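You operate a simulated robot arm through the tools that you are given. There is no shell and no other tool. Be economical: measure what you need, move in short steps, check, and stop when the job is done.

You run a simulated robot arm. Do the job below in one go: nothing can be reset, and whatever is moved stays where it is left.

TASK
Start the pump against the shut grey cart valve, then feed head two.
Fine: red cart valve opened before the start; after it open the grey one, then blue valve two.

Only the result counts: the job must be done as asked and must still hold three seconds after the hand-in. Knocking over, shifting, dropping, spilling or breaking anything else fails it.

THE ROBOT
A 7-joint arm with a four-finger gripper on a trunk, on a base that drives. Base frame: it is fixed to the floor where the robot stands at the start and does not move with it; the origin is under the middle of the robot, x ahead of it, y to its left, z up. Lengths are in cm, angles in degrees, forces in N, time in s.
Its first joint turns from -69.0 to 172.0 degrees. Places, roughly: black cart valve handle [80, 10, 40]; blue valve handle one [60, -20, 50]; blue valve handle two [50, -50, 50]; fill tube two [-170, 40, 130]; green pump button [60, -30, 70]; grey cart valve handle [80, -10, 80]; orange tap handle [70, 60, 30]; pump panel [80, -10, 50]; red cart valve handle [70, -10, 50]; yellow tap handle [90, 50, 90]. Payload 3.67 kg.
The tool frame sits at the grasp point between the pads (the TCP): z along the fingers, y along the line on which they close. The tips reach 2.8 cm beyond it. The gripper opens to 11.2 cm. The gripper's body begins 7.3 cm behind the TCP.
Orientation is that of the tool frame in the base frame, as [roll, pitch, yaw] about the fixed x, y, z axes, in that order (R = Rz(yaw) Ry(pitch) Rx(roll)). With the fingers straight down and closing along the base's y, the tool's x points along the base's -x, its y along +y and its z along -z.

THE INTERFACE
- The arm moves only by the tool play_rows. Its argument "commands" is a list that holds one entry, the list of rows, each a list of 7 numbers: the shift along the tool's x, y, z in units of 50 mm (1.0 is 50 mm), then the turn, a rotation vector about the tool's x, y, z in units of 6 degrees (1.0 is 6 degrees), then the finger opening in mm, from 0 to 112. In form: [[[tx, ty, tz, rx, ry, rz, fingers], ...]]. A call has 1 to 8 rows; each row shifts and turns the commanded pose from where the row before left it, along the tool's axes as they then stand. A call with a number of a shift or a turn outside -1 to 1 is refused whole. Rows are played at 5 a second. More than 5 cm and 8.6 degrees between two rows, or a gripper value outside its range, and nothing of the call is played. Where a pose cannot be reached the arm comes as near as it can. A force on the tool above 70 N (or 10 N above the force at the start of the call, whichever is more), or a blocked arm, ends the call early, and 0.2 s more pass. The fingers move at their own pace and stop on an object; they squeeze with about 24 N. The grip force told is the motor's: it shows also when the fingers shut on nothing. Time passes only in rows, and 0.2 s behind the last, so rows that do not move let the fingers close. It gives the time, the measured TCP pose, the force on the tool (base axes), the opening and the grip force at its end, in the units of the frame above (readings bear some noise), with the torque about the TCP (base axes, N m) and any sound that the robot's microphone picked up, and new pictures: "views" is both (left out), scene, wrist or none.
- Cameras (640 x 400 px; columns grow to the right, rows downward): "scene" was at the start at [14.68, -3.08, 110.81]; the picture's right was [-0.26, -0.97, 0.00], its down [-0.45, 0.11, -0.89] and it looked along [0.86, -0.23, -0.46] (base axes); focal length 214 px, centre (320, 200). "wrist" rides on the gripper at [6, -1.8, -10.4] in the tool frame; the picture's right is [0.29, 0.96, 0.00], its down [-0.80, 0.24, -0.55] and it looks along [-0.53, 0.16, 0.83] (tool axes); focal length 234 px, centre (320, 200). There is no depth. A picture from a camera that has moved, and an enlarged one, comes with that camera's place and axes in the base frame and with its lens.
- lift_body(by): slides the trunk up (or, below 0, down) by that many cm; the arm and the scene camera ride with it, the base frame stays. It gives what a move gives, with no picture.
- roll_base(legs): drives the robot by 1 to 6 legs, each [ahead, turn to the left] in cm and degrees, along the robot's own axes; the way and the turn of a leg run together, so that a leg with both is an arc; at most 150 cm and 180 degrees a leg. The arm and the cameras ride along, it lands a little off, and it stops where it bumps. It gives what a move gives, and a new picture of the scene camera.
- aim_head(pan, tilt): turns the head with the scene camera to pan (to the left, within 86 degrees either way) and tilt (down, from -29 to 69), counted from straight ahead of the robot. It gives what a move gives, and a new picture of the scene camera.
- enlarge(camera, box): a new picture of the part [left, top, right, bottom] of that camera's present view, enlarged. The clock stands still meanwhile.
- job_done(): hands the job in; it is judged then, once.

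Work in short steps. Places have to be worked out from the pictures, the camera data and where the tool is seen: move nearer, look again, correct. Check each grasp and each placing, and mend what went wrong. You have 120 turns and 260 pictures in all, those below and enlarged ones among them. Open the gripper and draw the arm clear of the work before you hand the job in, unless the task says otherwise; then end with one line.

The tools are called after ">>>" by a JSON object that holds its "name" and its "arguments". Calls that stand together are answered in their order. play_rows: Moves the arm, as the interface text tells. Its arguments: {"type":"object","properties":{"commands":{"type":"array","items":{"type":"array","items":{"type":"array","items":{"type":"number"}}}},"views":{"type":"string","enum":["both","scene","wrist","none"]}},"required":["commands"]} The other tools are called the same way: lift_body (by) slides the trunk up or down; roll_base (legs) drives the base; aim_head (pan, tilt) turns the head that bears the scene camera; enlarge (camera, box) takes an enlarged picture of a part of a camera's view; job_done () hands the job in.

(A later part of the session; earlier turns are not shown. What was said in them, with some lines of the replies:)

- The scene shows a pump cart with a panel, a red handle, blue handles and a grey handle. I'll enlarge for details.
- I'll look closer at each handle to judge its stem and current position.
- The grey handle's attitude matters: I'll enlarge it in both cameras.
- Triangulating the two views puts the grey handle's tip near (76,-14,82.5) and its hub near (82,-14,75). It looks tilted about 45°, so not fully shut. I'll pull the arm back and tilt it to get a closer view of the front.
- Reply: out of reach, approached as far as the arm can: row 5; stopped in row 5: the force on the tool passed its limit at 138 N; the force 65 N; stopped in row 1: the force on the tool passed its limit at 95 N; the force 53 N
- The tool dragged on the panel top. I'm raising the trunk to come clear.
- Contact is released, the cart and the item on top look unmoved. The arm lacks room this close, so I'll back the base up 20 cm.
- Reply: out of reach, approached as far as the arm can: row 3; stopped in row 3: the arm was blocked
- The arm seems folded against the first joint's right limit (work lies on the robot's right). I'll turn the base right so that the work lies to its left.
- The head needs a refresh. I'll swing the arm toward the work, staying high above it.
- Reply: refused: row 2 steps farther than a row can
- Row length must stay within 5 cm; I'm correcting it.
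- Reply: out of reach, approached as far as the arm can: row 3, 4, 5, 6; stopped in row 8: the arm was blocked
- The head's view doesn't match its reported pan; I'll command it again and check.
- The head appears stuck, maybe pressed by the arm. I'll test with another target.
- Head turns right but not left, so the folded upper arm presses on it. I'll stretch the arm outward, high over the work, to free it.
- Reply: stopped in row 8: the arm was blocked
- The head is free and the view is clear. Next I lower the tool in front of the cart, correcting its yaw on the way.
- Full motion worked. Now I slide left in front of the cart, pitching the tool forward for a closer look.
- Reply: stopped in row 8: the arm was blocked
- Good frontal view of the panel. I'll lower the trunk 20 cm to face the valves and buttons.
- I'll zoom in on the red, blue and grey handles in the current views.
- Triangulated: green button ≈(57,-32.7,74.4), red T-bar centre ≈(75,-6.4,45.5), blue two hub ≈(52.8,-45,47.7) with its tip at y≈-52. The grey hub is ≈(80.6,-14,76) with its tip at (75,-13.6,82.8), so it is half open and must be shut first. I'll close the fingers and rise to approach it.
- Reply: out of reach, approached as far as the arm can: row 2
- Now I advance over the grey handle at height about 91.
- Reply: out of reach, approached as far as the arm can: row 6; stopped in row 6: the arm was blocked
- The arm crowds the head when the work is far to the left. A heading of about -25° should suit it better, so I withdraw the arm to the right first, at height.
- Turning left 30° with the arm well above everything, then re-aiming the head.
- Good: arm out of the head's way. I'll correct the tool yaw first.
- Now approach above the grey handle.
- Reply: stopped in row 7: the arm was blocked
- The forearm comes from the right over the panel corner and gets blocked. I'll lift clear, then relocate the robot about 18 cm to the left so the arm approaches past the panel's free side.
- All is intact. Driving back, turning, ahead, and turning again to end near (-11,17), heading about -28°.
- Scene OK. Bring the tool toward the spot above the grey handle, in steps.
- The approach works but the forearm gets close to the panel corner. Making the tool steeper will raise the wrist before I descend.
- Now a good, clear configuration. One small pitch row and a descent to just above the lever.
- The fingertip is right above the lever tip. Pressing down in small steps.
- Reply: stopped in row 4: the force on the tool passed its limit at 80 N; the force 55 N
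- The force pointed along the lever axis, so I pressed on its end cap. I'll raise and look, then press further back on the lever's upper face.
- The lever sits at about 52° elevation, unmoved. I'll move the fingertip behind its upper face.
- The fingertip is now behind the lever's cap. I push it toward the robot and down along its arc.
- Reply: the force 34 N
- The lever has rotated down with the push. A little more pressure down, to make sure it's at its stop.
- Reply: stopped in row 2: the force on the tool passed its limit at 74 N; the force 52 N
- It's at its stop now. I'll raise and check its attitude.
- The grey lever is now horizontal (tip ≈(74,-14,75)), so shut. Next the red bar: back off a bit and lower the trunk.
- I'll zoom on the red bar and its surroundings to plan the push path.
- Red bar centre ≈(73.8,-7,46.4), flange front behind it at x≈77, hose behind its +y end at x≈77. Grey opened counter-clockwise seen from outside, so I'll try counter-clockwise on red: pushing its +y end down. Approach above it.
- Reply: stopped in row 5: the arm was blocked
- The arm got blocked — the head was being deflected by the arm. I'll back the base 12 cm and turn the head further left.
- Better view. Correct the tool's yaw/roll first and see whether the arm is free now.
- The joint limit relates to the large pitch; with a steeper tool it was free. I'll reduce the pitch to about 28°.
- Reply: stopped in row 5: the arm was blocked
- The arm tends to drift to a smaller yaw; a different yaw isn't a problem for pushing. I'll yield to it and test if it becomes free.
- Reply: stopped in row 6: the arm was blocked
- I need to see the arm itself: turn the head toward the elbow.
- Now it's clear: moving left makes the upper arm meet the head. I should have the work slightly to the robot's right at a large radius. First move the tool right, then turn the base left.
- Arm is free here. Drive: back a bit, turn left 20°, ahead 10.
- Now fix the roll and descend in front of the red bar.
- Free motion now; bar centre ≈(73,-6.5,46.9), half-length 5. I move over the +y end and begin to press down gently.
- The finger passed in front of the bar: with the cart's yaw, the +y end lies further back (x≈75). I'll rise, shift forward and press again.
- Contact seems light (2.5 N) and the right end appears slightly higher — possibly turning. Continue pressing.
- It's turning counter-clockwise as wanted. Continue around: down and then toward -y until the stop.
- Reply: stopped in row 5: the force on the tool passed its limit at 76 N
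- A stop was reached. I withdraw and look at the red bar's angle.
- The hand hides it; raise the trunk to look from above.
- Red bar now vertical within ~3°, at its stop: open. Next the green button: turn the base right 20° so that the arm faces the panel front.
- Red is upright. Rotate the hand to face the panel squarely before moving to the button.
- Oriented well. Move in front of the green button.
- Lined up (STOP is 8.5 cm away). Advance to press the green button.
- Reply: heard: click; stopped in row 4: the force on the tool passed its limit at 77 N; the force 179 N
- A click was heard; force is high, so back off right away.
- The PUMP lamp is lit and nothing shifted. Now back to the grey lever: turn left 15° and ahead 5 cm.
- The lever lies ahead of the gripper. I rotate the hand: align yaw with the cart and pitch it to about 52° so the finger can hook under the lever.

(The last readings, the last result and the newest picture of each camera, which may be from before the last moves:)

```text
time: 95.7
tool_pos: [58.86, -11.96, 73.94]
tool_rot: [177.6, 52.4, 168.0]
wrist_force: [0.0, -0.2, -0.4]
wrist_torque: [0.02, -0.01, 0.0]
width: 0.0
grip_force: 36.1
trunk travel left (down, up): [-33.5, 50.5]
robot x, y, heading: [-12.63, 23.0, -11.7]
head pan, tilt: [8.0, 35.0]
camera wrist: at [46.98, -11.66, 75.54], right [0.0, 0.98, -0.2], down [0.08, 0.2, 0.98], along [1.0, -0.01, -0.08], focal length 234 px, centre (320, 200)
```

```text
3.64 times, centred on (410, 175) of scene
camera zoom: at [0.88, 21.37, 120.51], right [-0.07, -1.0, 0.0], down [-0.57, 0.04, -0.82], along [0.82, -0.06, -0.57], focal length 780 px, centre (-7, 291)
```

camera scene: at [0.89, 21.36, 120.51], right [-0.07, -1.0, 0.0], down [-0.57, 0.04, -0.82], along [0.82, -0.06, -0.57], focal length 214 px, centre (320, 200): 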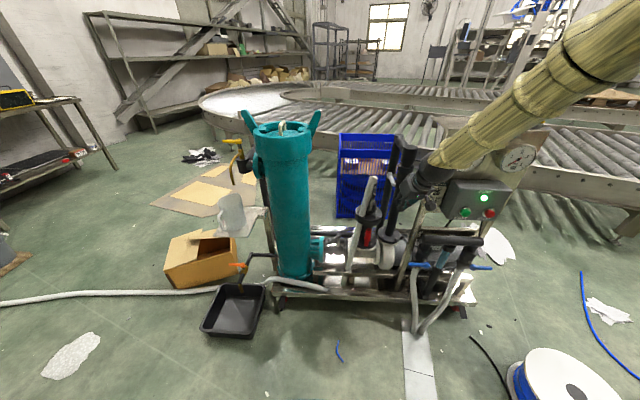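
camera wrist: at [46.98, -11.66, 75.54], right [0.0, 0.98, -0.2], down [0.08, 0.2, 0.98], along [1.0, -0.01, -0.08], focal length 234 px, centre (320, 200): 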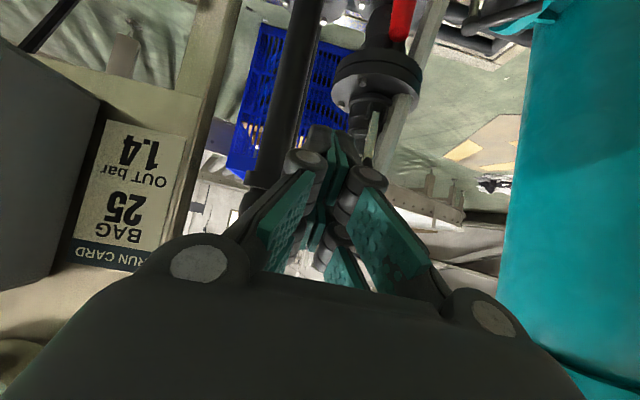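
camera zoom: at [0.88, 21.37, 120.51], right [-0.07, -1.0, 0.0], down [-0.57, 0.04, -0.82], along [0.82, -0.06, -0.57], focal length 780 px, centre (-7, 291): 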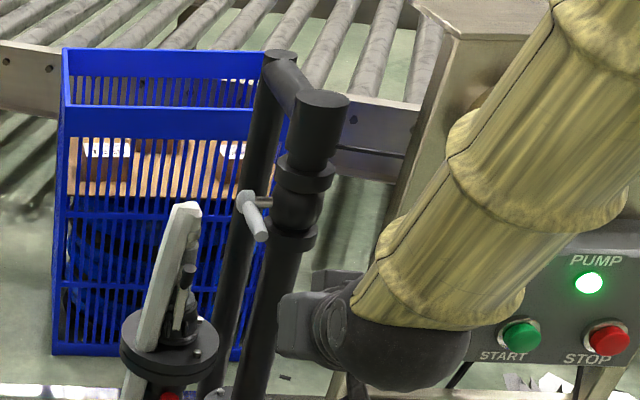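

Lever tip confirmed at (73.8,-13.8,75.5). Slide the finger under it.

>>> {"name": "play_rows", "arguments": {"commands": [[[-0.385, 0.06, 0.766, 0, 0, 0, 0], [-0.385, 0.06, 0.766, 0, 0, 0, 0], [-0.385, 0.06, 0.766, 0, 0, 0, 0], [0, 0, 0, 0, 0, 0, 0]]], "views": "wrist"}}

>>> {"name": "enlarge", "arguments": {"camera": "scene", "box": [360, 130, 460, 210]}}

>>> {"name": "enlarge", "arguments": {"camera": "wrist", "box": [220, 60, 420, 220]}}

```text
time: 96.7
tool_pos: [71.46, -13.28, 71.43]
tool_rot: [177.8, 52.5, 168.1]
wrist_force: [-0.2, -0.3, -0.4]
wrist_torque: [0.02, 0.02, -0.02]
width: 0.0
grip_force: 35.8
trunk travel left (down, up): [-33.5, 50.5]
robot x, y, heading: [-13.15, 23.31, -11.8]
head pan, tilt: [8.0, 35.0]
camera wrist: at [59.59, -12.86, 73.09], right [0.0, 0.98, -0.2], down [0.08, 0.2, 0.98], along [1.0, -0.01, -0.08], focal length 234 px, centre (320, 200)
```

wrist: 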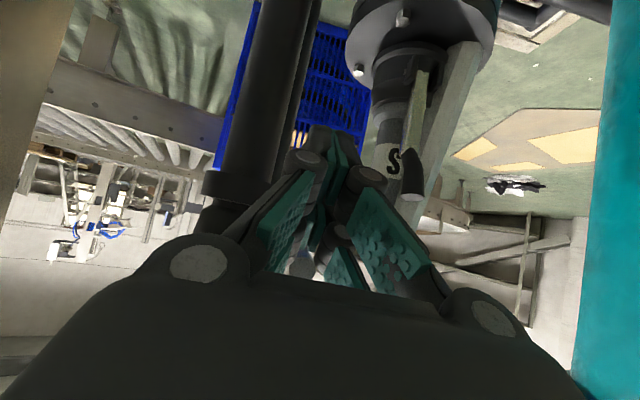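

```text
5.00 times, centred on (410, 170) of scene
camera zoom: at [0.91, 21.37, 120.51], right [-0.07, -1.0, 0.0], down [-0.57, 0.04, -0.82], along [0.82, -0.06, -0.57], focal length 1072 px, centre (-130, 350)
```

zoom: 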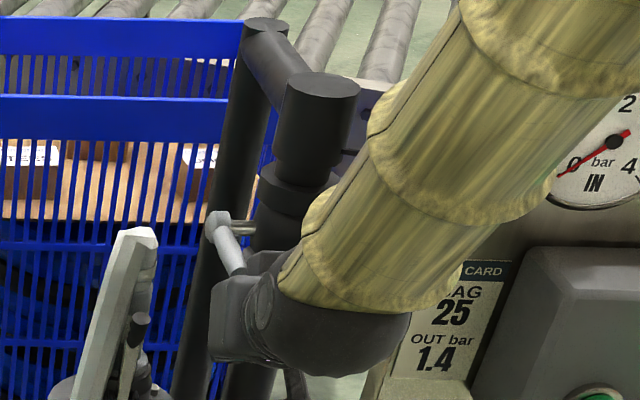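

```text
2.50 times, centred on (320, 140) of wrist
camera zoom: at [59.59, -12.86, 73.09], right [0.0, 0.98, -0.2], down [0.08, 0.2, 0.98], along [1.0, -0.01, -0.08], focal length 585 px, centre (320, 350)
```

zoom: 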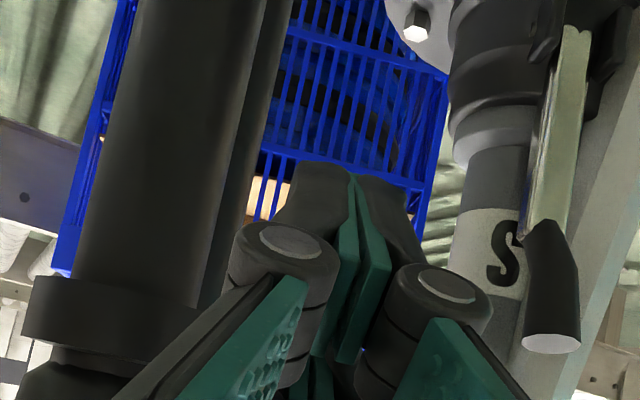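

The lever's cap shows above the fingertip. Lift in small steps.

>>> {"name": "play_rows", "arguments": {"commands": [[[-0.281, 0, -0.192, 0, 0, 0, 0], [-0.309, 0.007, -0.188, 0, 0, 0, 0], [-0.313, 0, -0.216, 0, 0, 0, 0], [-0.321, 0.01, -0.173, 0, 0, 0, 0], [0, 0, 0, 0, 0, 0, 0]]], "views": "wrist"}}

>>> {"name": "enlarge", "arguments": {"camera": "scene", "box": [360, 120, 460, 200]}}

>>> {"name": "enlarge", "arguments": {"camera": "wrist", "box": [220, 100, 420, 260]}}

```text
time: 97.9
tool_pos: [72.27, -13.47, 78.78]
tool_rot: [177.7, 52.3, 168.0]
wrist_force: [-0.3, -1.0, -0.5]
wrist_torque: [0.01, 0.0, 0.0]
width: 0.02
grip_force: 35.8
trunk travel left (down, up): [-33.5, 50.5]
robot x, y, heading: [-13.02, 23.51, -12.4]
head pan, tilt: [8.0, 35.0]
camera wrist: at [60.31, -13.14, 80.34], right [0.0, 0.98, -0.2], down [0.08, 0.2, 0.98], along [1.0, -0.01, -0.08], focal length 234 px, centre (320, 200)
```

wrist: 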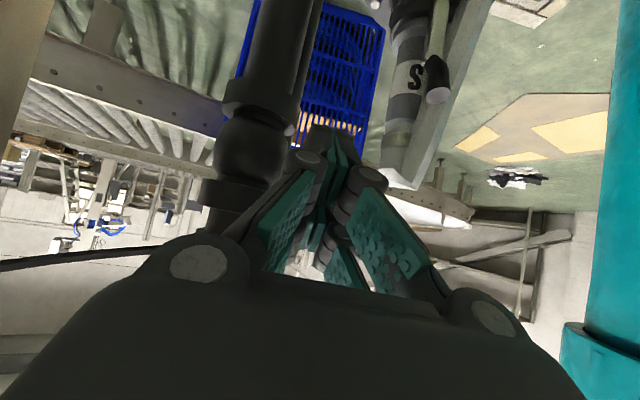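

```text
5.00 times, centred on (410, 160) of scene
camera zoom: at [0.88, 21.37, 120.51], right [-0.07, -1.0, 0.0], down [-0.57, 0.04, -0.82], along [0.82, -0.06, -0.57], focal length 1072 px, centre (-130, 400)
```

zoom: 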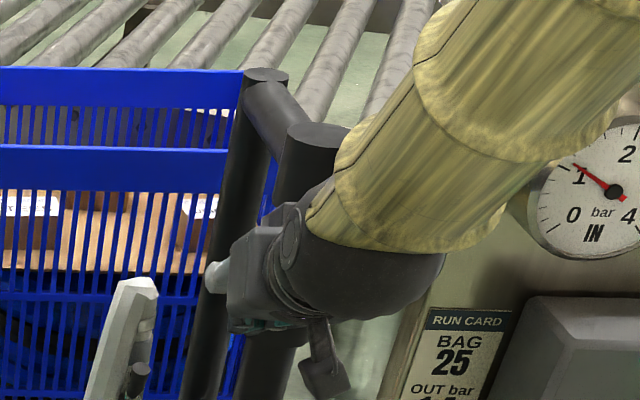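

```text
2.50 times, centred on (320, 180) of wrist
camera zoom: at [60.31, -13.14, 80.34], right [0.0, 0.98, -0.2], down [0.08, 0.2, 0.98], along [1.0, -0.01, -0.08], focal length 585 px, centre (320, 250)
```

zoom: 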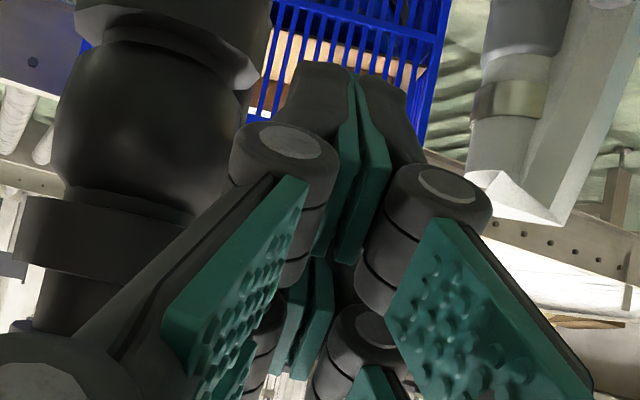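

The IN gauge now shows about 1.2 bar, so the grey valve is opening. Continue along the arc to vertical.

>>> {"name": "play_rows", "arguments": {"commands": [[[-0.333, 0.03, -0.058, 0, 0, 0, 0], [-0.365, 0.04, 0.017, 0, 0, 0, 0], [-0.337, 0.05, 0.113, 0, 0, 0, 0], [-0.31, 0.06, 0.21, 0, 0, 0, 0], [-0.119, 0.035, 0.157, 0, 0, 0, 0], [0, 0, 0, 0, 0, 0, 0]]], "views": "wrist"}}

>>> {"name": "enlarge", "arguments": {"camera": "scene", "box": [360, 110, 460, 190]}}

```text
time: 99.0
tool_pos: [76.72, -13.65, 82.98]
tool_rot: [177.9, 51.6, 168.0]
wrist_force: [-45.2, 10.4, 12.3]
wrist_torque: [-0.07, -0.65, 0.14]
width: 0.62
grip_force: 35.5
trunk travel left (down, up): [-33.5, 50.5]
robot x, y, heading: [-12.88, 22.94, -12.1]
head pan, tilt: [8.0, 35.0]
stopped in row 5: the force on the tool passed its limit at 81 N (the readings are from after the stop); the commanded pose is now the measured one
camera wrist: at [64.83, -13.34, 84.69], right [0.0, 0.98, -0.2], down [0.1, 0.2, 0.97], along [1.0, -0.02, -0.1], focal length 234 px, centre (320, 200)
```

wrist: 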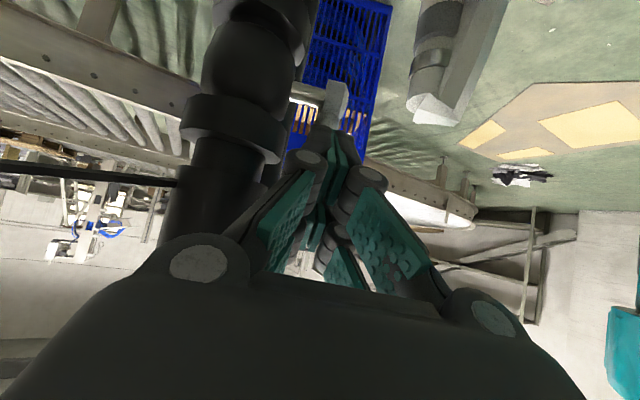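

```text
5.00 times, centred on (410, 150) of scene
camera zoom: at [0.36, 21.48, 120.6], right [-0.07, -1.0, 0.0], down [-0.57, 0.04, -0.82], along [0.82, -0.06, -0.57], focal length 1072 px, centre (-130, 450)
```

zoom: 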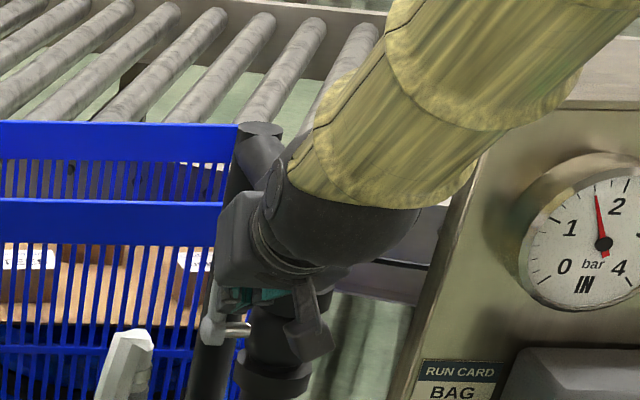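

A firm stop with IN at about 1.7 bar: likely fully open. I back away and check.

>>> {"name": "play_rows", "arguments": {"commands": [[[0.48, -0.1, -0.63, 0, 0, 0, 0], [0.48, -0.1, -0.63, 0, 0, 0, 0], [0.48, -0.1, -0.63, 0, 0, 0, 0], [0.4, -0.1, -0.6, 0, 0, 0, 0], [0, 0, 0, 0, 0, 0, 0]]], "views": "wrist"}}

>>> {"name": "enlarge", "arguments": {"camera": "wrist", "box": [220, 40, 400, 180]}}

>>> {"name": "enlarge", "arguments": {"camera": "scene", "box": [360, 110, 540, 240]}}

```text
time: 100.2
tool_pos: [61.45, -13.1, 82.99]
tool_rot: [177.7, 51.5, 168.0]
wrist_force: [-0.2, -0.5, 0.3]
wrist_torque: [0.02, 0.0, 0.0]
width: 0.01
grip_force: 35.9
trunk travel left (down, up): [-33.5, 50.5]
robot x, y, heading: [-13.14, 23.24, -12.2]
head pan, tilt: [8.0, 35.0]
camera wrist: at [49.57, -12.68, 84.79], right [0.0, 0.98, -0.2], down [0.1, 0.2, 0.97], along [0.99, -0.02, -0.1], focal length 234 px, centre (320, 200)
```

wrist: 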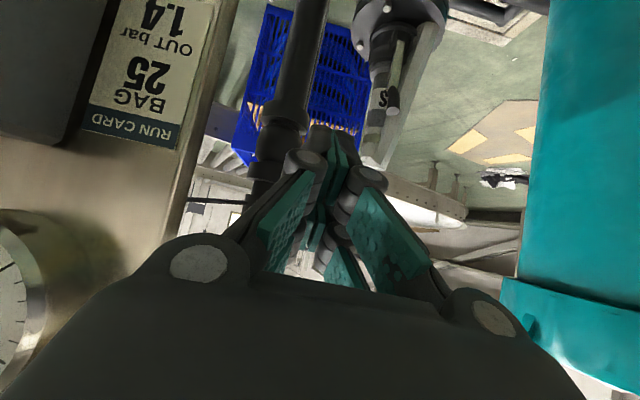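

```text
2.86 times, centred on (310, 110) of wrist
camera zoom: at [49.57, -12.68, 84.79], right [0.0, 0.98, -0.2], down [0.1, 0.2, 0.97], along [0.99, -0.02, -0.1], focal length 669 px, centre (349, 457)
```

zoom: 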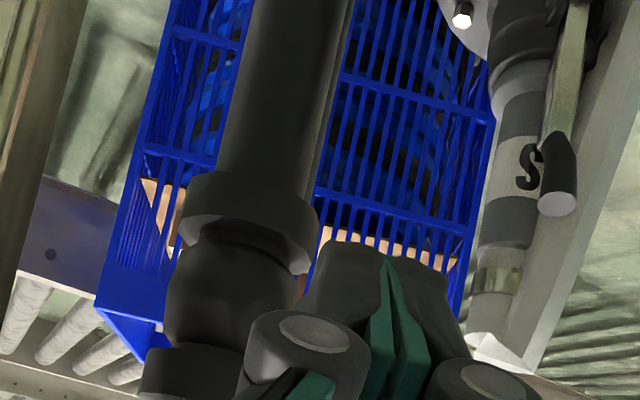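

```text
3.08 times, centred on (450, 175) of scene
camera zoom: at [0.81, 21.35, 120.5], right [-0.07, -1.0, 0.0], down [-0.57, 0.04, -0.82], along [0.82, -0.06, -0.57], focal length 660 px, centre (-80, 277)
```

zoom: 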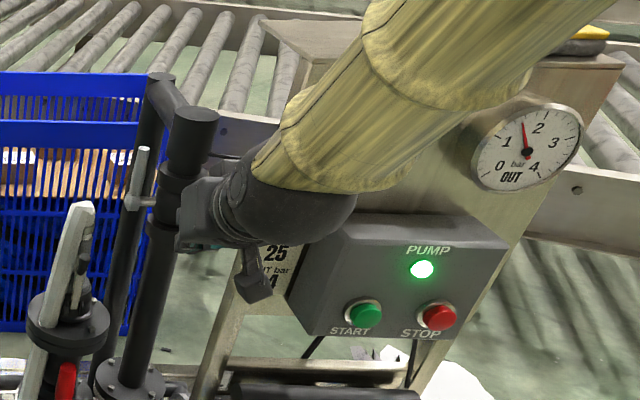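

Grey lever now points straight up along the pipe and OUT reads about 1.6 bar. Now blue valve two: pull back, turn right 28°, and drive ahead slightly.

>>> {"name": "play_rows", "arguments": {"commands": [[[0.48, -0.1, -0.63, 0, 0, 0, 0], [0.48, -0.1, -0.63, 0, 0, 0, 0], [0.48, -0.1, -0.63, 0, 0, 0, 0], [0, 0, 0, 0, 0, 0, 0]]], "views": "none"}}

>>> {"name": "roll_base", "arguments": {"legs": [[0, -28], [6, 0]]}}

>>> {"name": "aim_head", "arguments": {"pan": 15, "tilt": 40}}

```text
time: 101.2
tool_pos: [49.38, -12.35, 83.37]
tool_rot: [177.8, 51.4, 168.0]
wrist_force: [0.0, 0.3, 0.4]
wrist_torque: [0.02, 0.01, 0.0]
width: 0.0
grip_force: 36.2
trunk travel left (down, up): [-33.5, 50.5]
robot x, y, heading: [-12.9, 23.32, -12.0]
head pan, tilt: [8.0, 35.0]
```

```text
time: 103.5
tool_pos: [30.02, -41.39, 83.36]
tool_rot: [177.7, 51.6, 140.0]
wrist_force: [0.4, 0.5, -0.8]
wrist_torque: [0.01, -0.02, 0.0]
width: 0.0
grip_force: 35.8
trunk travel left (down, up): [-33.5, 50.5]
robot x, y, heading: [-8.58, 19.5, -40.4]
head pan, tilt: [8.0, 35.0]
camera scene: at [3.02, 11.25, 120.49], right [-0.53, -0.85, 0.0], down [-0.49, 0.31, -0.82], along [0.69, -0.43, -0.57], focal length 214 px, centre (320, 200)
```

scene: 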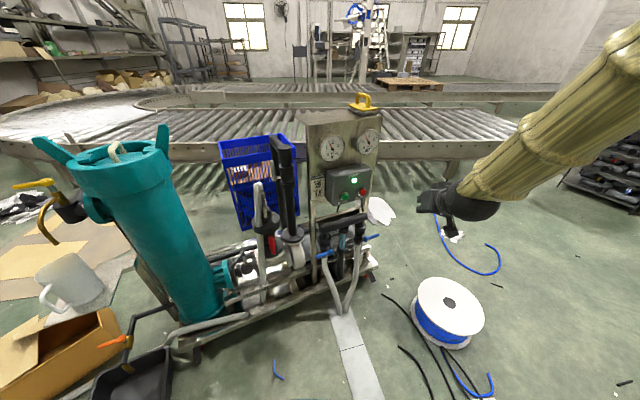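

```text
time: 104.2
tool_pos: [30.0, -41.25, 83.36]
tool_rot: [177.7, 51.6, 140.0]
wrist_force: [0.1, 0.6, 0.2]
wrist_torque: [-0.01, -0.03, -0.05]
width: 0.0
grip_force: 35.8
trunk travel left (down, up): [-33.5, 50.5]
robot x, y, heading: [-8.5, 19.66, -39.9]
head pan, tilt: [15.0, 40.0]
camera scene: at [3.23, 12.38, 119.75], right [-0.42, -0.91, 0.0], down [-0.58, 0.27, -0.77], along [0.69, -0.33, -0.64], focal length 214 px, centre (320, 200)
```

scene: 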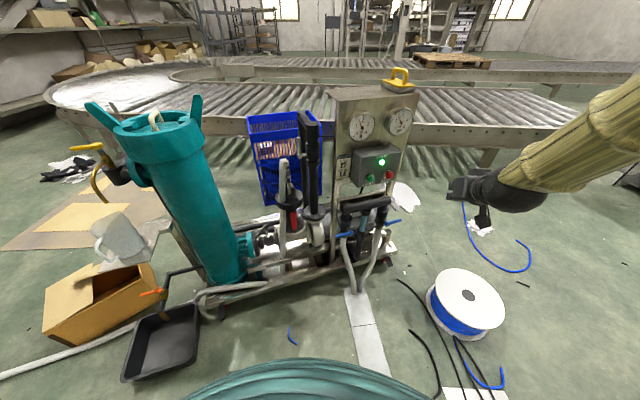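

Check the whole cart now that it's unobstructed.

>>> {"name": "enlarge", "arguments": {"camera": "scene", "box": [260, 80, 420, 180]}}

>>> {"name": "enlarge", "arguments": {"camera": "scene", "box": [320, 180, 420, 260]}}

>>> {"name": "lift_body", "arguments": {"by": -24}}

```text
4.00 times, centred on (340, 130) of scene
camera zoom: at [3.23, 12.38, 119.75], right [-0.42, -0.91, 0.0], down [-0.58, 0.27, -0.77], along [0.69, -0.33, -0.64], focal length 858 px, centre (240, 480)
```

zoom: 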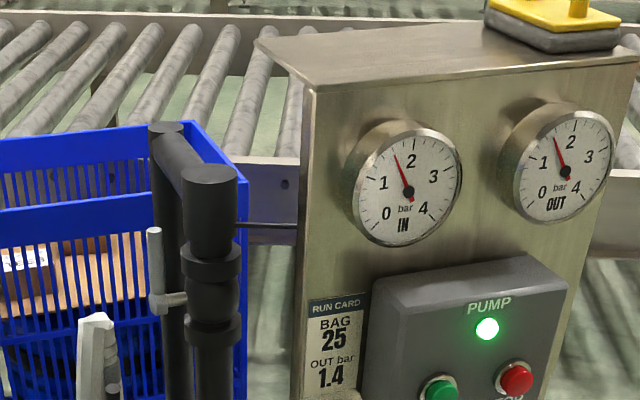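

```text
5.00 times, centred on (370, 220) of scene
camera zoom: at [3.23, 12.38, 119.75], right [-0.42, -0.91, 0.0], down [-0.58, 0.27, -0.77], along [0.69, -0.33, -0.64], focal length 1072 px, centre (70, 100)
```

zoom: 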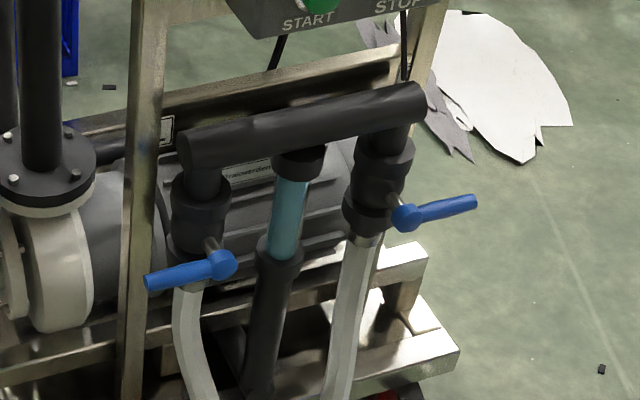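

```text
time: 106.7
tool_pos: [30.01, -41.26, 59.35]
tool_rot: [177.7, 51.6, 140.1]
wrist_force: [-0.8, 0.0, -1.0]
wrist_torque: [-0.01, -0.01, -0.02]
width: 0.0
grip_force: 35.4
trunk travel left (down, up): [-9.5, 74.5]
robot x, y, heading: [-8.41, 19.45, -40.2]
head pan, tilt: [15.0, 40.0]
```

All states fine; blue two's tip confirmed near (51.2,-52.4,48). Rotate the hand's yaw and check the wrist view.

>>> {"name": "play_rows", "arguments": {"commands": [[[0, 0, 0, -0.82, 0, -0.65, 0], [0, 0, 0, -0.82, 0, -0.65, 0], [0, 0, 0, -0.82, 0, -0.65, 0], [0, 0, 0, -0.82, 0, -0.65, 0], [0, 0, 0, 0, 0, 0, 0]]], "views": "wrist"}}

```text
time: 107.9
tool_pos: [29.94, -41.38, 59.32]
tool_rot: [177.9, 52.1, 165.3]
wrist_force: [0.2, -0.2, -0.1]
wrist_torque: [0.04, -0.02, -0.01]
width: 0.01
grip_force: 35.6
trunk travel left (down, up): [-9.5, 74.5]
robot x, y, heading: [-8.42, 19.41, -39.9]
head pan, tilt: [15.0, 40.0]
camera wrist: at [18.11, -40.4, 60.97], right [0.05, 0.98, -0.21], down [0.1, 0.2, 0.97], along [0.99, -0.06, -0.09], focal length 234 px, centre (320, 200)
```

wrist: 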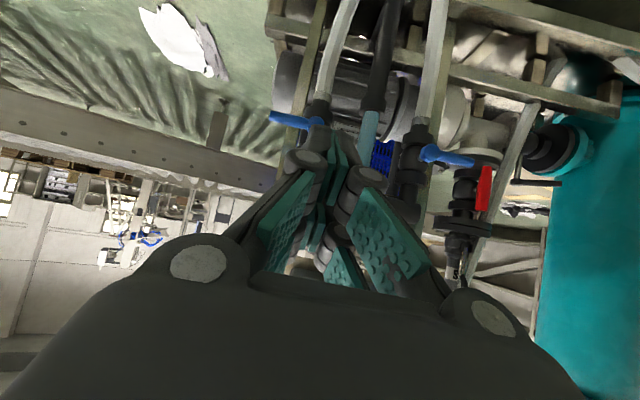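

Blue two's tip seen at (51,-52.3,47.6). Move the fingertip below and in front of it.

>>> {"name": "play_rows", "arguments": {"commands": [[[0.05, -0.216, 0.926, 0, 0, 0, 0], [0.05, -0.216, 0.926, 0, 0, 0, 0], [0.05, -0.216, 0.926, 0, 0, 0, 0], [0.05, -0.216, 0.926, 0, 0, 0, 0], [0.05, -0.216, 0.926, 0, 0, 0, 0], [0, 0, 0, 0, 0, 0, 0]]], "views": "wrist"}}

>>> {"name": "enlarge", "arguments": {"camera": "scene", "box": [320, 140, 440, 240]}}

>>> {"name": "enlarge", "arguments": {"camera": "wrist", "box": [220, 60, 420, 220]}}

```text
time: 109.3
tool_pos: [45.97, -50.4, 43.93]
tool_rot: [177.8, 52.1, 165.2]
wrist_force: [-0.1, 0.2, -1.2]
wrist_torque: [0.03, 0.0, -0.02]
width: 0.02
grip_force: 35.8
trunk travel left (down, up): [-9.5, 74.5]
robot x, y, heading: [-8.09, 19.67, -40.1]
head pan, tilt: [15.0, 40.0]
camera wrist: at [34.03, -49.45, 45.55], right [0.05, 0.98, -0.21], down [0.1, 0.2, 0.97], along [0.99, -0.07, -0.09], focal length 234 px, centre (320, 200)
```

wrist: 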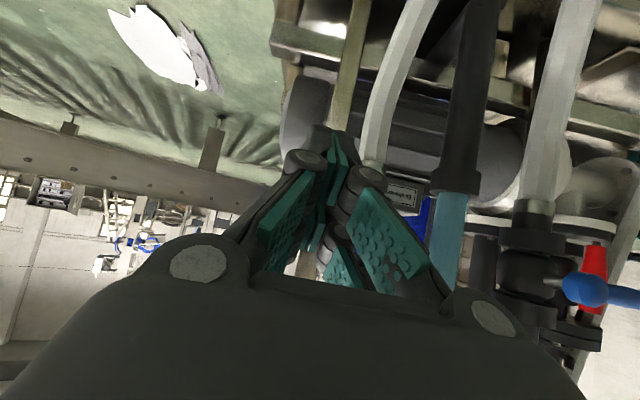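

```text
4.00 times, centred on (380, 190) of scene
camera zoom: at [3.28, 12.5, 95.75], right [-0.42, -0.91, 0.0], down [-0.58, 0.27, -0.77], along [0.69, -0.32, -0.64], focal length 858 px, centre (80, 240)
```

zoom: 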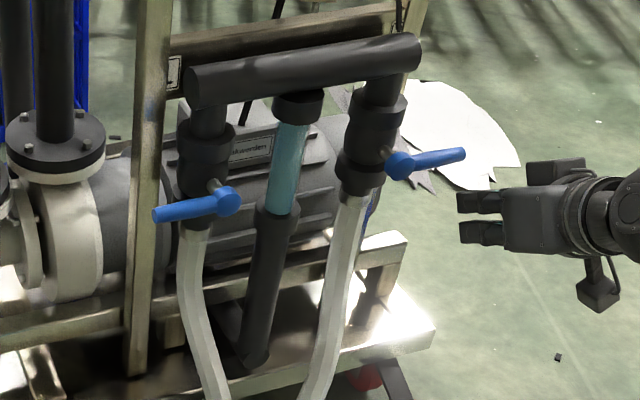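

```text
2.50 times, centred on (320, 140) of wrist
camera zoom: at [34.03, -49.45, 45.55], right [0.05, 0.98, -0.21], down [0.1, 0.2, 0.97], along [0.99, -0.07, -0.09], focal length 585 px, centre (320, 350)
```

zoom: 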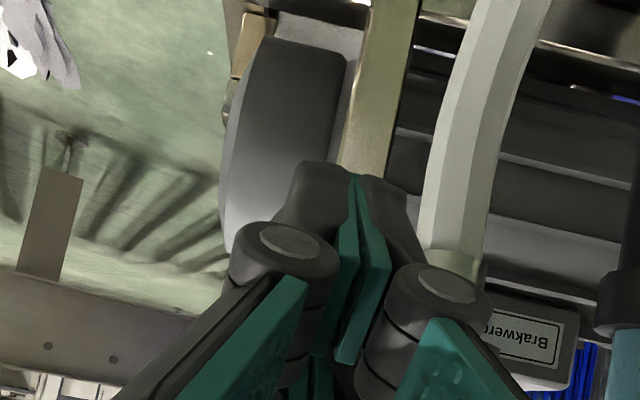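

The finger is in front and below the lever. Advance under it and lift gently.

>>> {"name": "play_rows", "arguments": {"commands": [[[-0.392, 0.15, 0.509, 0, 0, 0, 0], [-0.205, 0.006, -0.159, 0, 0, 0, 0], [-0.205, 0.006, -0.159, 0, 0, 0, 0], [-0.205, 0.006, -0.159, 0, 0, 0, 0], [-0.205, 0.006, -0.159, 0, 0, 0, 0], [0, 0, 0, 0, 0, 0, 0]]], "views": "none"}}

>>> {"name": "enlarge", "arguments": {"camera": "scene", "box": [340, 140, 440, 220]}}

```text
time: 110.3
tool_pos: [48.38, -50.02, 46.67]
tool_rot: [177.6, 50.9, 165.0]
wrist_force: [1.2, 0.2, 0.8]
wrist_torque: [-0.03, 0.04, -0.03]
width: 0.0
grip_force: 35.4
trunk travel left (down, up): [-9.5, 74.5]
robot x, y, heading: [-8.21, 19.92, -40.2]
head pan, tilt: [15.0, 40.0]
stopped in row 5: the force on the tool passed its limit at 76 N (the readings are from after the stop); the commanded pose is now the measured one
```

```text
5.00 times, centred on (390, 180) of scene
camera zoom: at [3.25, 12.63, 95.87], right [-0.43, -0.9, 0.0], down [-0.58, 0.27, -0.77], along [0.69, -0.33, -0.64], focal length 1072 px, centre (-30, 300)
```

zoom: 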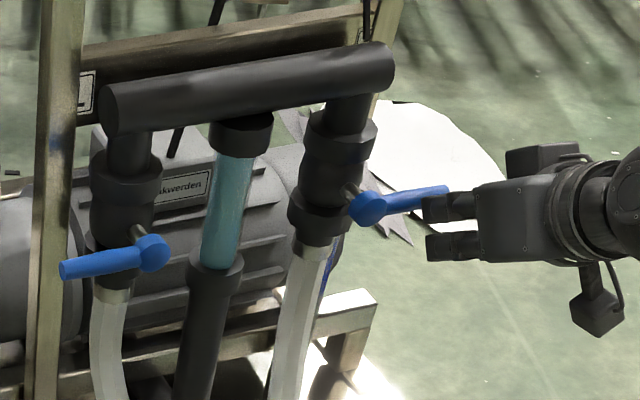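

Upward is blocked (firm stop at once), so this lever must open downward. Retreat, go above it and press down.

>>> {"name": "play_rows", "arguments": {"commands": [[[0.475, -0.18, -0.617, 0, 0, 0, 0], [-0.513, 0.015, -0.398, 0, 0, 0, 0], [-0.513, 0.015, -0.398, 0, 0, 0, 0], [-0.34, 0.078, 0.44, 0, 0, 0, 0], [-0.34, 0.078, 0.44, 0, 0, 0, 0], [0, 0, 0, 0, 0, 0, 0]]], "views": "wrist"}}

>>> {"name": "enlarge", "arguments": {"camera": "scene", "box": [340, 140, 440, 220]}}

>>> {"name": "enlarge", "arguments": {"camera": "wrist", "box": [220, 60, 420, 220]}}

```text
time: 111.7
tool_pos: [50.17, -50.43, 53.02]
tool_rot: [177.4, 50.7, 164.8]
wrist_force: [0.3, -0.4, 0.1]
wrist_torque: [0.0, -0.01, -0.01]
width: 0.01
grip_force: 35.5
trunk travel left (down, up): [-9.5, 74.5]
robot x, y, heading: [-8.41, 19.58, -40.4]
head pan, tilt: [15.0, 40.0]
camera wrist: at [38.3, -49.54, 54.91], right [0.04, 0.98, -0.2], down [0.12, 0.19, 0.97], along [0.99, -0.07, -0.11], focal length 234 px, centre (320, 200)
```

wrist: 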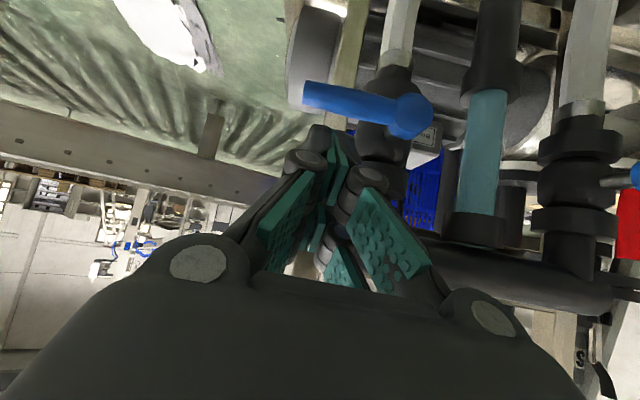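

```text
5.00 times, centred on (390, 180) of scene
camera zoom: at [3.29, 12.57, 95.75], right [-0.43, -0.9, 0.0], down [-0.58, 0.27, -0.77], along [0.69, -0.33, -0.64], focal length 1072 px, centre (-30, 300)
```

zoom: 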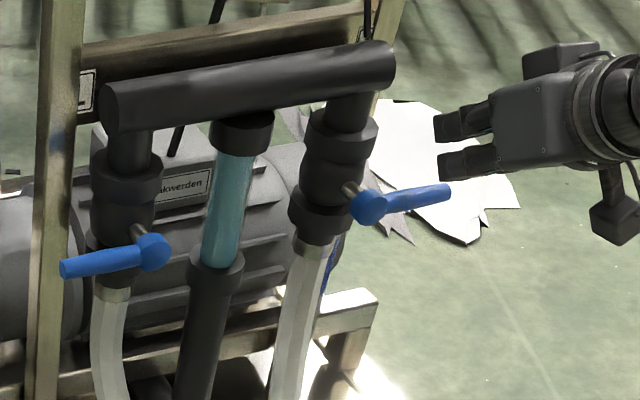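

```text
2.50 times, centred on (320, 140) of wrist
camera zoom: at [38.3, -49.54, 54.91], right [0.04, 0.98, -0.2], down [0.12, 0.19, 0.97], along [0.99, -0.07, -0.11], focal length 585 px, centre (320, 350)
```

zoom: 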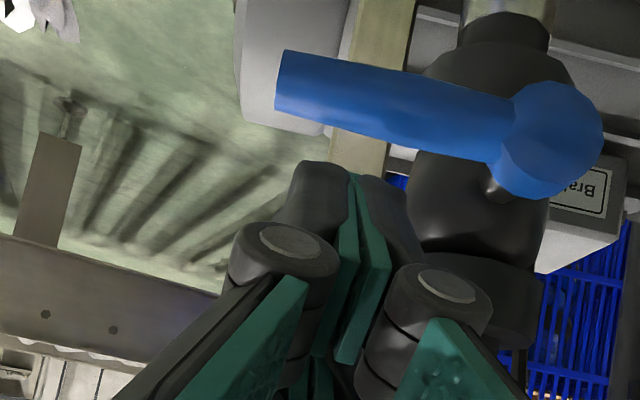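

The finger sits above the lever near its outer end. Press down in small steps.

>>> {"name": "play_rows", "arguments": {"commands": [[[0.205, -0.006, 0.159, 0, 0, 0, 0], [0.205, -0.006, 0.159, 0, 0, 0, 0], [0.205, -0.006, 0.159, 0, 0, 0, 0], [0.205, -0.006, 0.159, 0, 0, 0, 0], [0, 0, 0, 0, 0, 0, 0]]], "views": "none"}}

>>> {"name": "enlarge", "arguments": {"camera": "scene", "box": [340, 140, 440, 220]}}

>>> {"name": "enlarge", "arguments": {"camera": "wrist", "box": [220, 40, 420, 200]}}

```text
time: 112.9
tool_pos: [50.13, -50.56, 47.76]
tool_rot: [177.5, 50.7, 164.9]
wrist_force: [-0.3, 1.2, 0.0]
wrist_torque: [0.02, 0.03, 0.01]
width: 0.0
grip_force: 35.9
trunk travel left (down, up): [-9.5, 74.5]
robot x, y, heading: [-8.35, 19.62, -40.5]
head pan, tilt: [15.0, 40.0]
```

```text
5.00 times, centred on (390, 180) of scene
camera zoom: at [3.3, 12.59, 95.75], right [-0.43, -0.9, 0.0], down [-0.58, 0.27, -0.77], along [0.69, -0.33, -0.64], focal length 1072 px, centre (-30, 300)
```

zoom: 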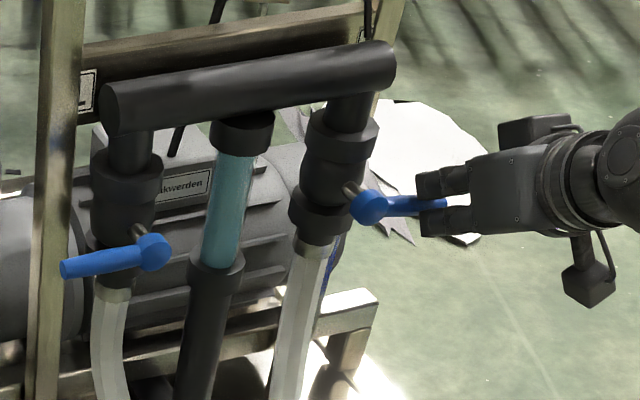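

```text
2.50 times, centred on (320, 120) of wrist
camera zoom: at [38.27, -49.52, 49.65], right [0.04, 0.98, -0.2], down [0.12, 0.19, 0.97], along [0.99, -0.06, -0.11], focal length 585 px, centre (320, 400)
```

zoom: 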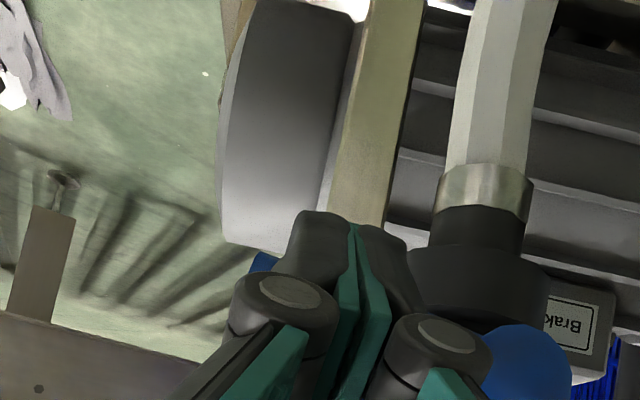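

It turns downward with little force. Continue down and then sweep toward +y to bring it vertical.

>>> {"name": "play_rows", "arguments": {"commands": [[[0.205, -0.006, 0.159, 0, 0, 0, 0], [0.205, -0.006, 0.159, 0, 0, 0, 0], [0.171, 0.19, 0.112, 0, 0, 0, 0], [0.02, 0.195, -0.01, 0, 0, 0, 0], [0.02, 0.195, -0.01, 0, 0, 0, 0], [0.02, 0.15, -0.01, 0, 0, 0, 0], [0, 0, 0, 0, 0, 0, 0]]], "views": "wrist"}}

>>> {"name": "enlarge", "arguments": {"camera": "scene", "box": [340, 140, 440, 220]}}

>>> {"name": "enlarge", "arguments": {"camera": "wrist", "box": [220, 40, 420, 200]}}

```text
time: 114.5
tool_pos: [50.46, -47.05, 44.0]
tool_rot: [177.3, 50.8, 164.6]
wrist_force: [-4.8, -29.3, -1.6]
wrist_torque: [0.08, 0.05, -0.82]
width: 0.0
grip_force: 35.6
trunk travel left (down, up): [-9.5, 74.5]
robot x, y, heading: [-8.04, 19.35, -40.4]
head pan, tilt: [15.0, 40.0]
camera wrist: at [38.52, -46.12, 45.95], right [0.05, 0.98, -0.2], down [0.12, 0.19, 0.97], along [0.99, -0.07, -0.11], focal length 234 px, centre (320, 200)
```

wrist: 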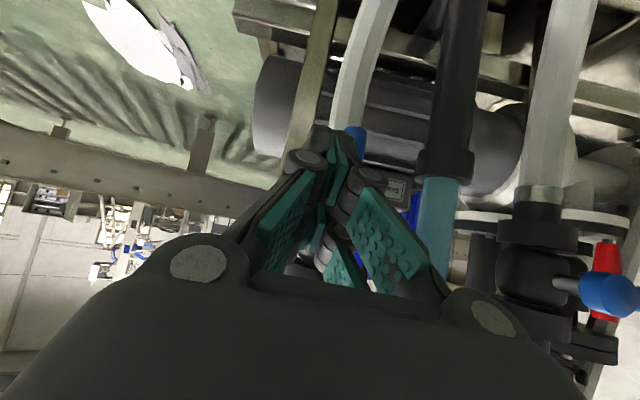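

```text
5.00 times, centred on (390, 180) of scene
camera zoom: at [3.31, 12.48, 95.74], right [-0.43, -0.9, 0.0], down [-0.58, 0.28, -0.77], along [0.69, -0.33, -0.64], focal length 1072 px, centre (-30, 300)
```

zoom: 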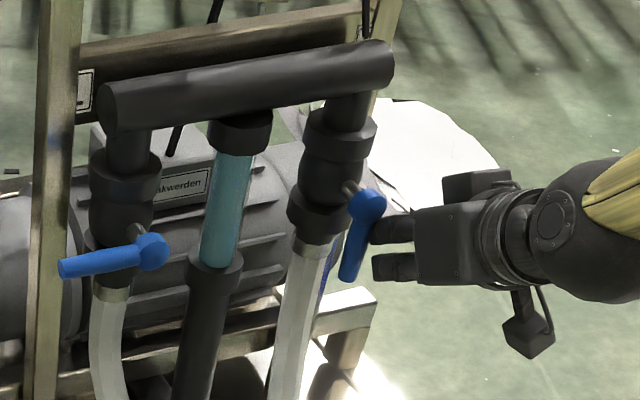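

```text
2.50 times, centred on (320, 120) of wrist
camera zoom: at [38.52, -46.12, 45.95], right [0.05, 0.98, -0.2], down [0.12, 0.19, 0.97], along [0.99, -0.07, -0.11], focal length 585 px, centre (320, 400)
```

zoom: 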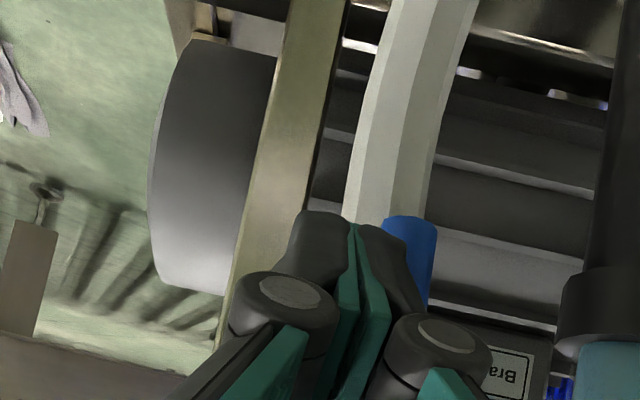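

Blue two now points down, parallel to its pipe. A little extra push to confirm the stop.

>>> {"name": "play_rows", "arguments": {"commands": [[[0.01, 0.08, -0.01, 0, 0, 0, 0], [0.01, 0.08, -0.01, 0, 0, 0, 0], [0, 0, 0, 0, 0, 0, 0]]], "views": "none"}}

```text
time: 115.1
tool_pos: [50.27, -47.02, 44.15]
tool_rot: [177.5, 51.0, 164.3]
wrist_force: [-1.7, -12.0, -3.6]
wrist_torque: [-0.01, 0.12, -0.32]
width: 0.0
grip_force: 35.3
trunk travel left (down, up): [-9.5, 74.5]
robot x, y, heading: [-8.2, 19.77, -40.3]
head pan, tilt: [15.0, 40.0]
stopped in row 2: the force on the tool passed its limit at 76 N (the readings are from after the stop); the commanded pose is now the measured one
```

Firm stop. Withdraw: away from the lever to -y, then back and up, opening the gripper, and check everything.

>>> {"name": "play_rows", "arguments": {"commands": [[[0, -0.4, 0, 0, 0, 0, 0], [0.475, -0.1, -0.617, 0, 0, 0, 0], [0.475, -0.1, -0.617, 0, 0, 0, 0], [0.475, -0.1, -0.617, 0, 0, 0, 0], [0, -0.2, -0.9, 0, 0, 0, 60], [0, -0.2, -0.9, 0, 0, 0, 60], [0, 0, 0, 0, 0, 0, 60]]], "views": "both"}}

>>> {"name": "enlarge", "arguments": {"camera": "scene", "box": [240, 50, 440, 240]}}

>>> {"name": "enlarge", "arguments": {"camera": "scene", "box": [330, 80, 430, 150]}}

```text
time: 116.7
tool_pos: [30.75, -47.97, 49.81]
tool_rot: [177.5, 51.1, 164.5]
wrist_force: [0.9, -0.7, -0.3]
wrist_torque: [0.02, -0.01, 0.0]
width: 6.01
grip_force: 0.1
trunk travel left (down, up): [-9.5, 74.5]
robot x, y, heading: [-8.04, 19.51, -40.5]
head pan, tilt: [15.0, 40.0]
camera scene: at [3.31, 12.58, 95.75], right [-0.43, -0.9, 0.0], down [-0.58, 0.28, -0.77], along [0.69, -0.33, -0.64], focal length 214 px, centre (320, 200)
camera wrist: at [18.9, -46.8, 51.74], right [0.05, 0.98, -0.2], down [0.12, 0.19, 0.97], along [0.99, -0.08, -0.11], focal length 234 px, centre (320, 200)
```

scene: 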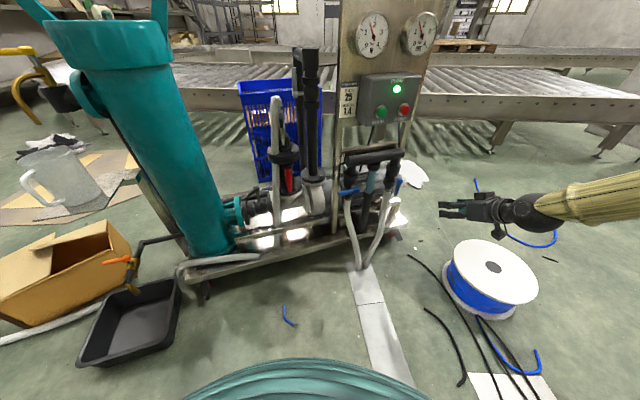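
wrist: 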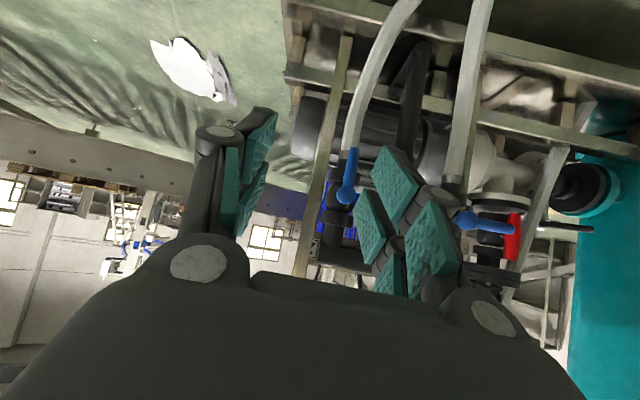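

```text
2.11 times, centred on (340, 145) of scene
camera zoom: at [3.31, 12.58, 95.75], right [-0.43, -0.9, 0.0], down [-0.58, 0.28, -0.77], along [0.69, -0.33, -0.64], focal length 452 px, centre (278, 316)
```

zoom: 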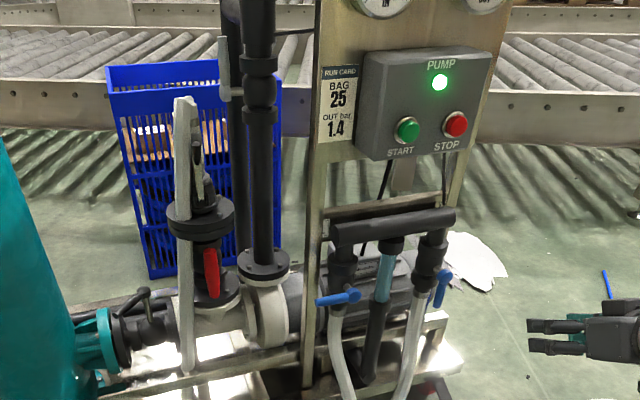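

```text
5.71 times, centred on (380, 115) of scene
camera zoom: at [3.31, 12.58, 95.75], right [-0.43, -0.9, 0.0], down [-0.58, 0.28, -0.77], along [0.69, -0.33, -0.64], focal length 1226 px, centre (-23, 686)
```

zoom: 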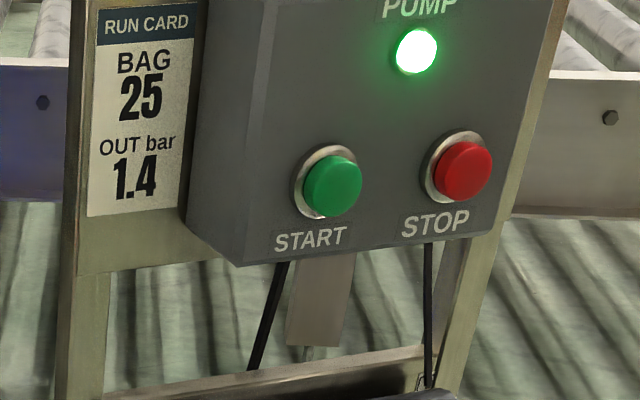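

Everything is as asked: red upright, grey up, blue two down along its pipe, lamp lit. One last look at the gauges.

>>> {"name": "enlarge", "arguments": {"camera": "scene", "box": [340, 0, 450, 70]}}

```text
5.71 times, centred on (395, 35) of scene
camera zoom: at [3.31, 12.58, 95.75], right [-0.43, -0.9, 0.0], down [-0.58, 0.28, -0.77], along [0.69, -0.33, -0.64], focal length 1226 px, centre (-109, 1143)
```

zoom: 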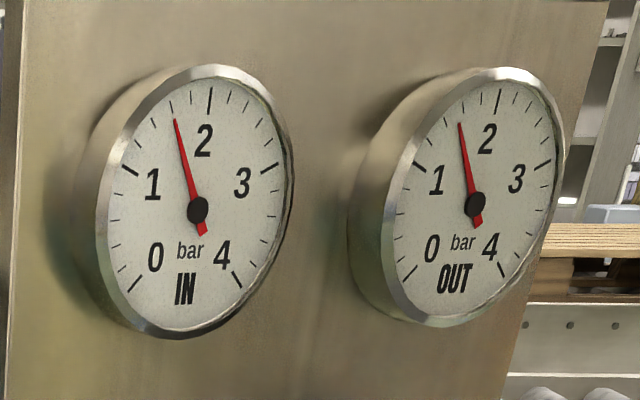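

The pump is running with about 1.6 bar on IN and OUT, and the arm is clear with the gripper open. Handing in.

>>> {"name": "job_done", "arguments": {}}

```text
The job is handed in.
```

The pump is running and head two is being fed. I found the grey cart valve half open, so I shut it before starting. I then opened the red valve, pressed START, and opened the grey valve and blue valve two. Both gauges read about 1.6 bar, a little above the 1.4 on the run card. Early on, the tool briefly dragged on the panel top. Nothing in the pictures looked moved by it.
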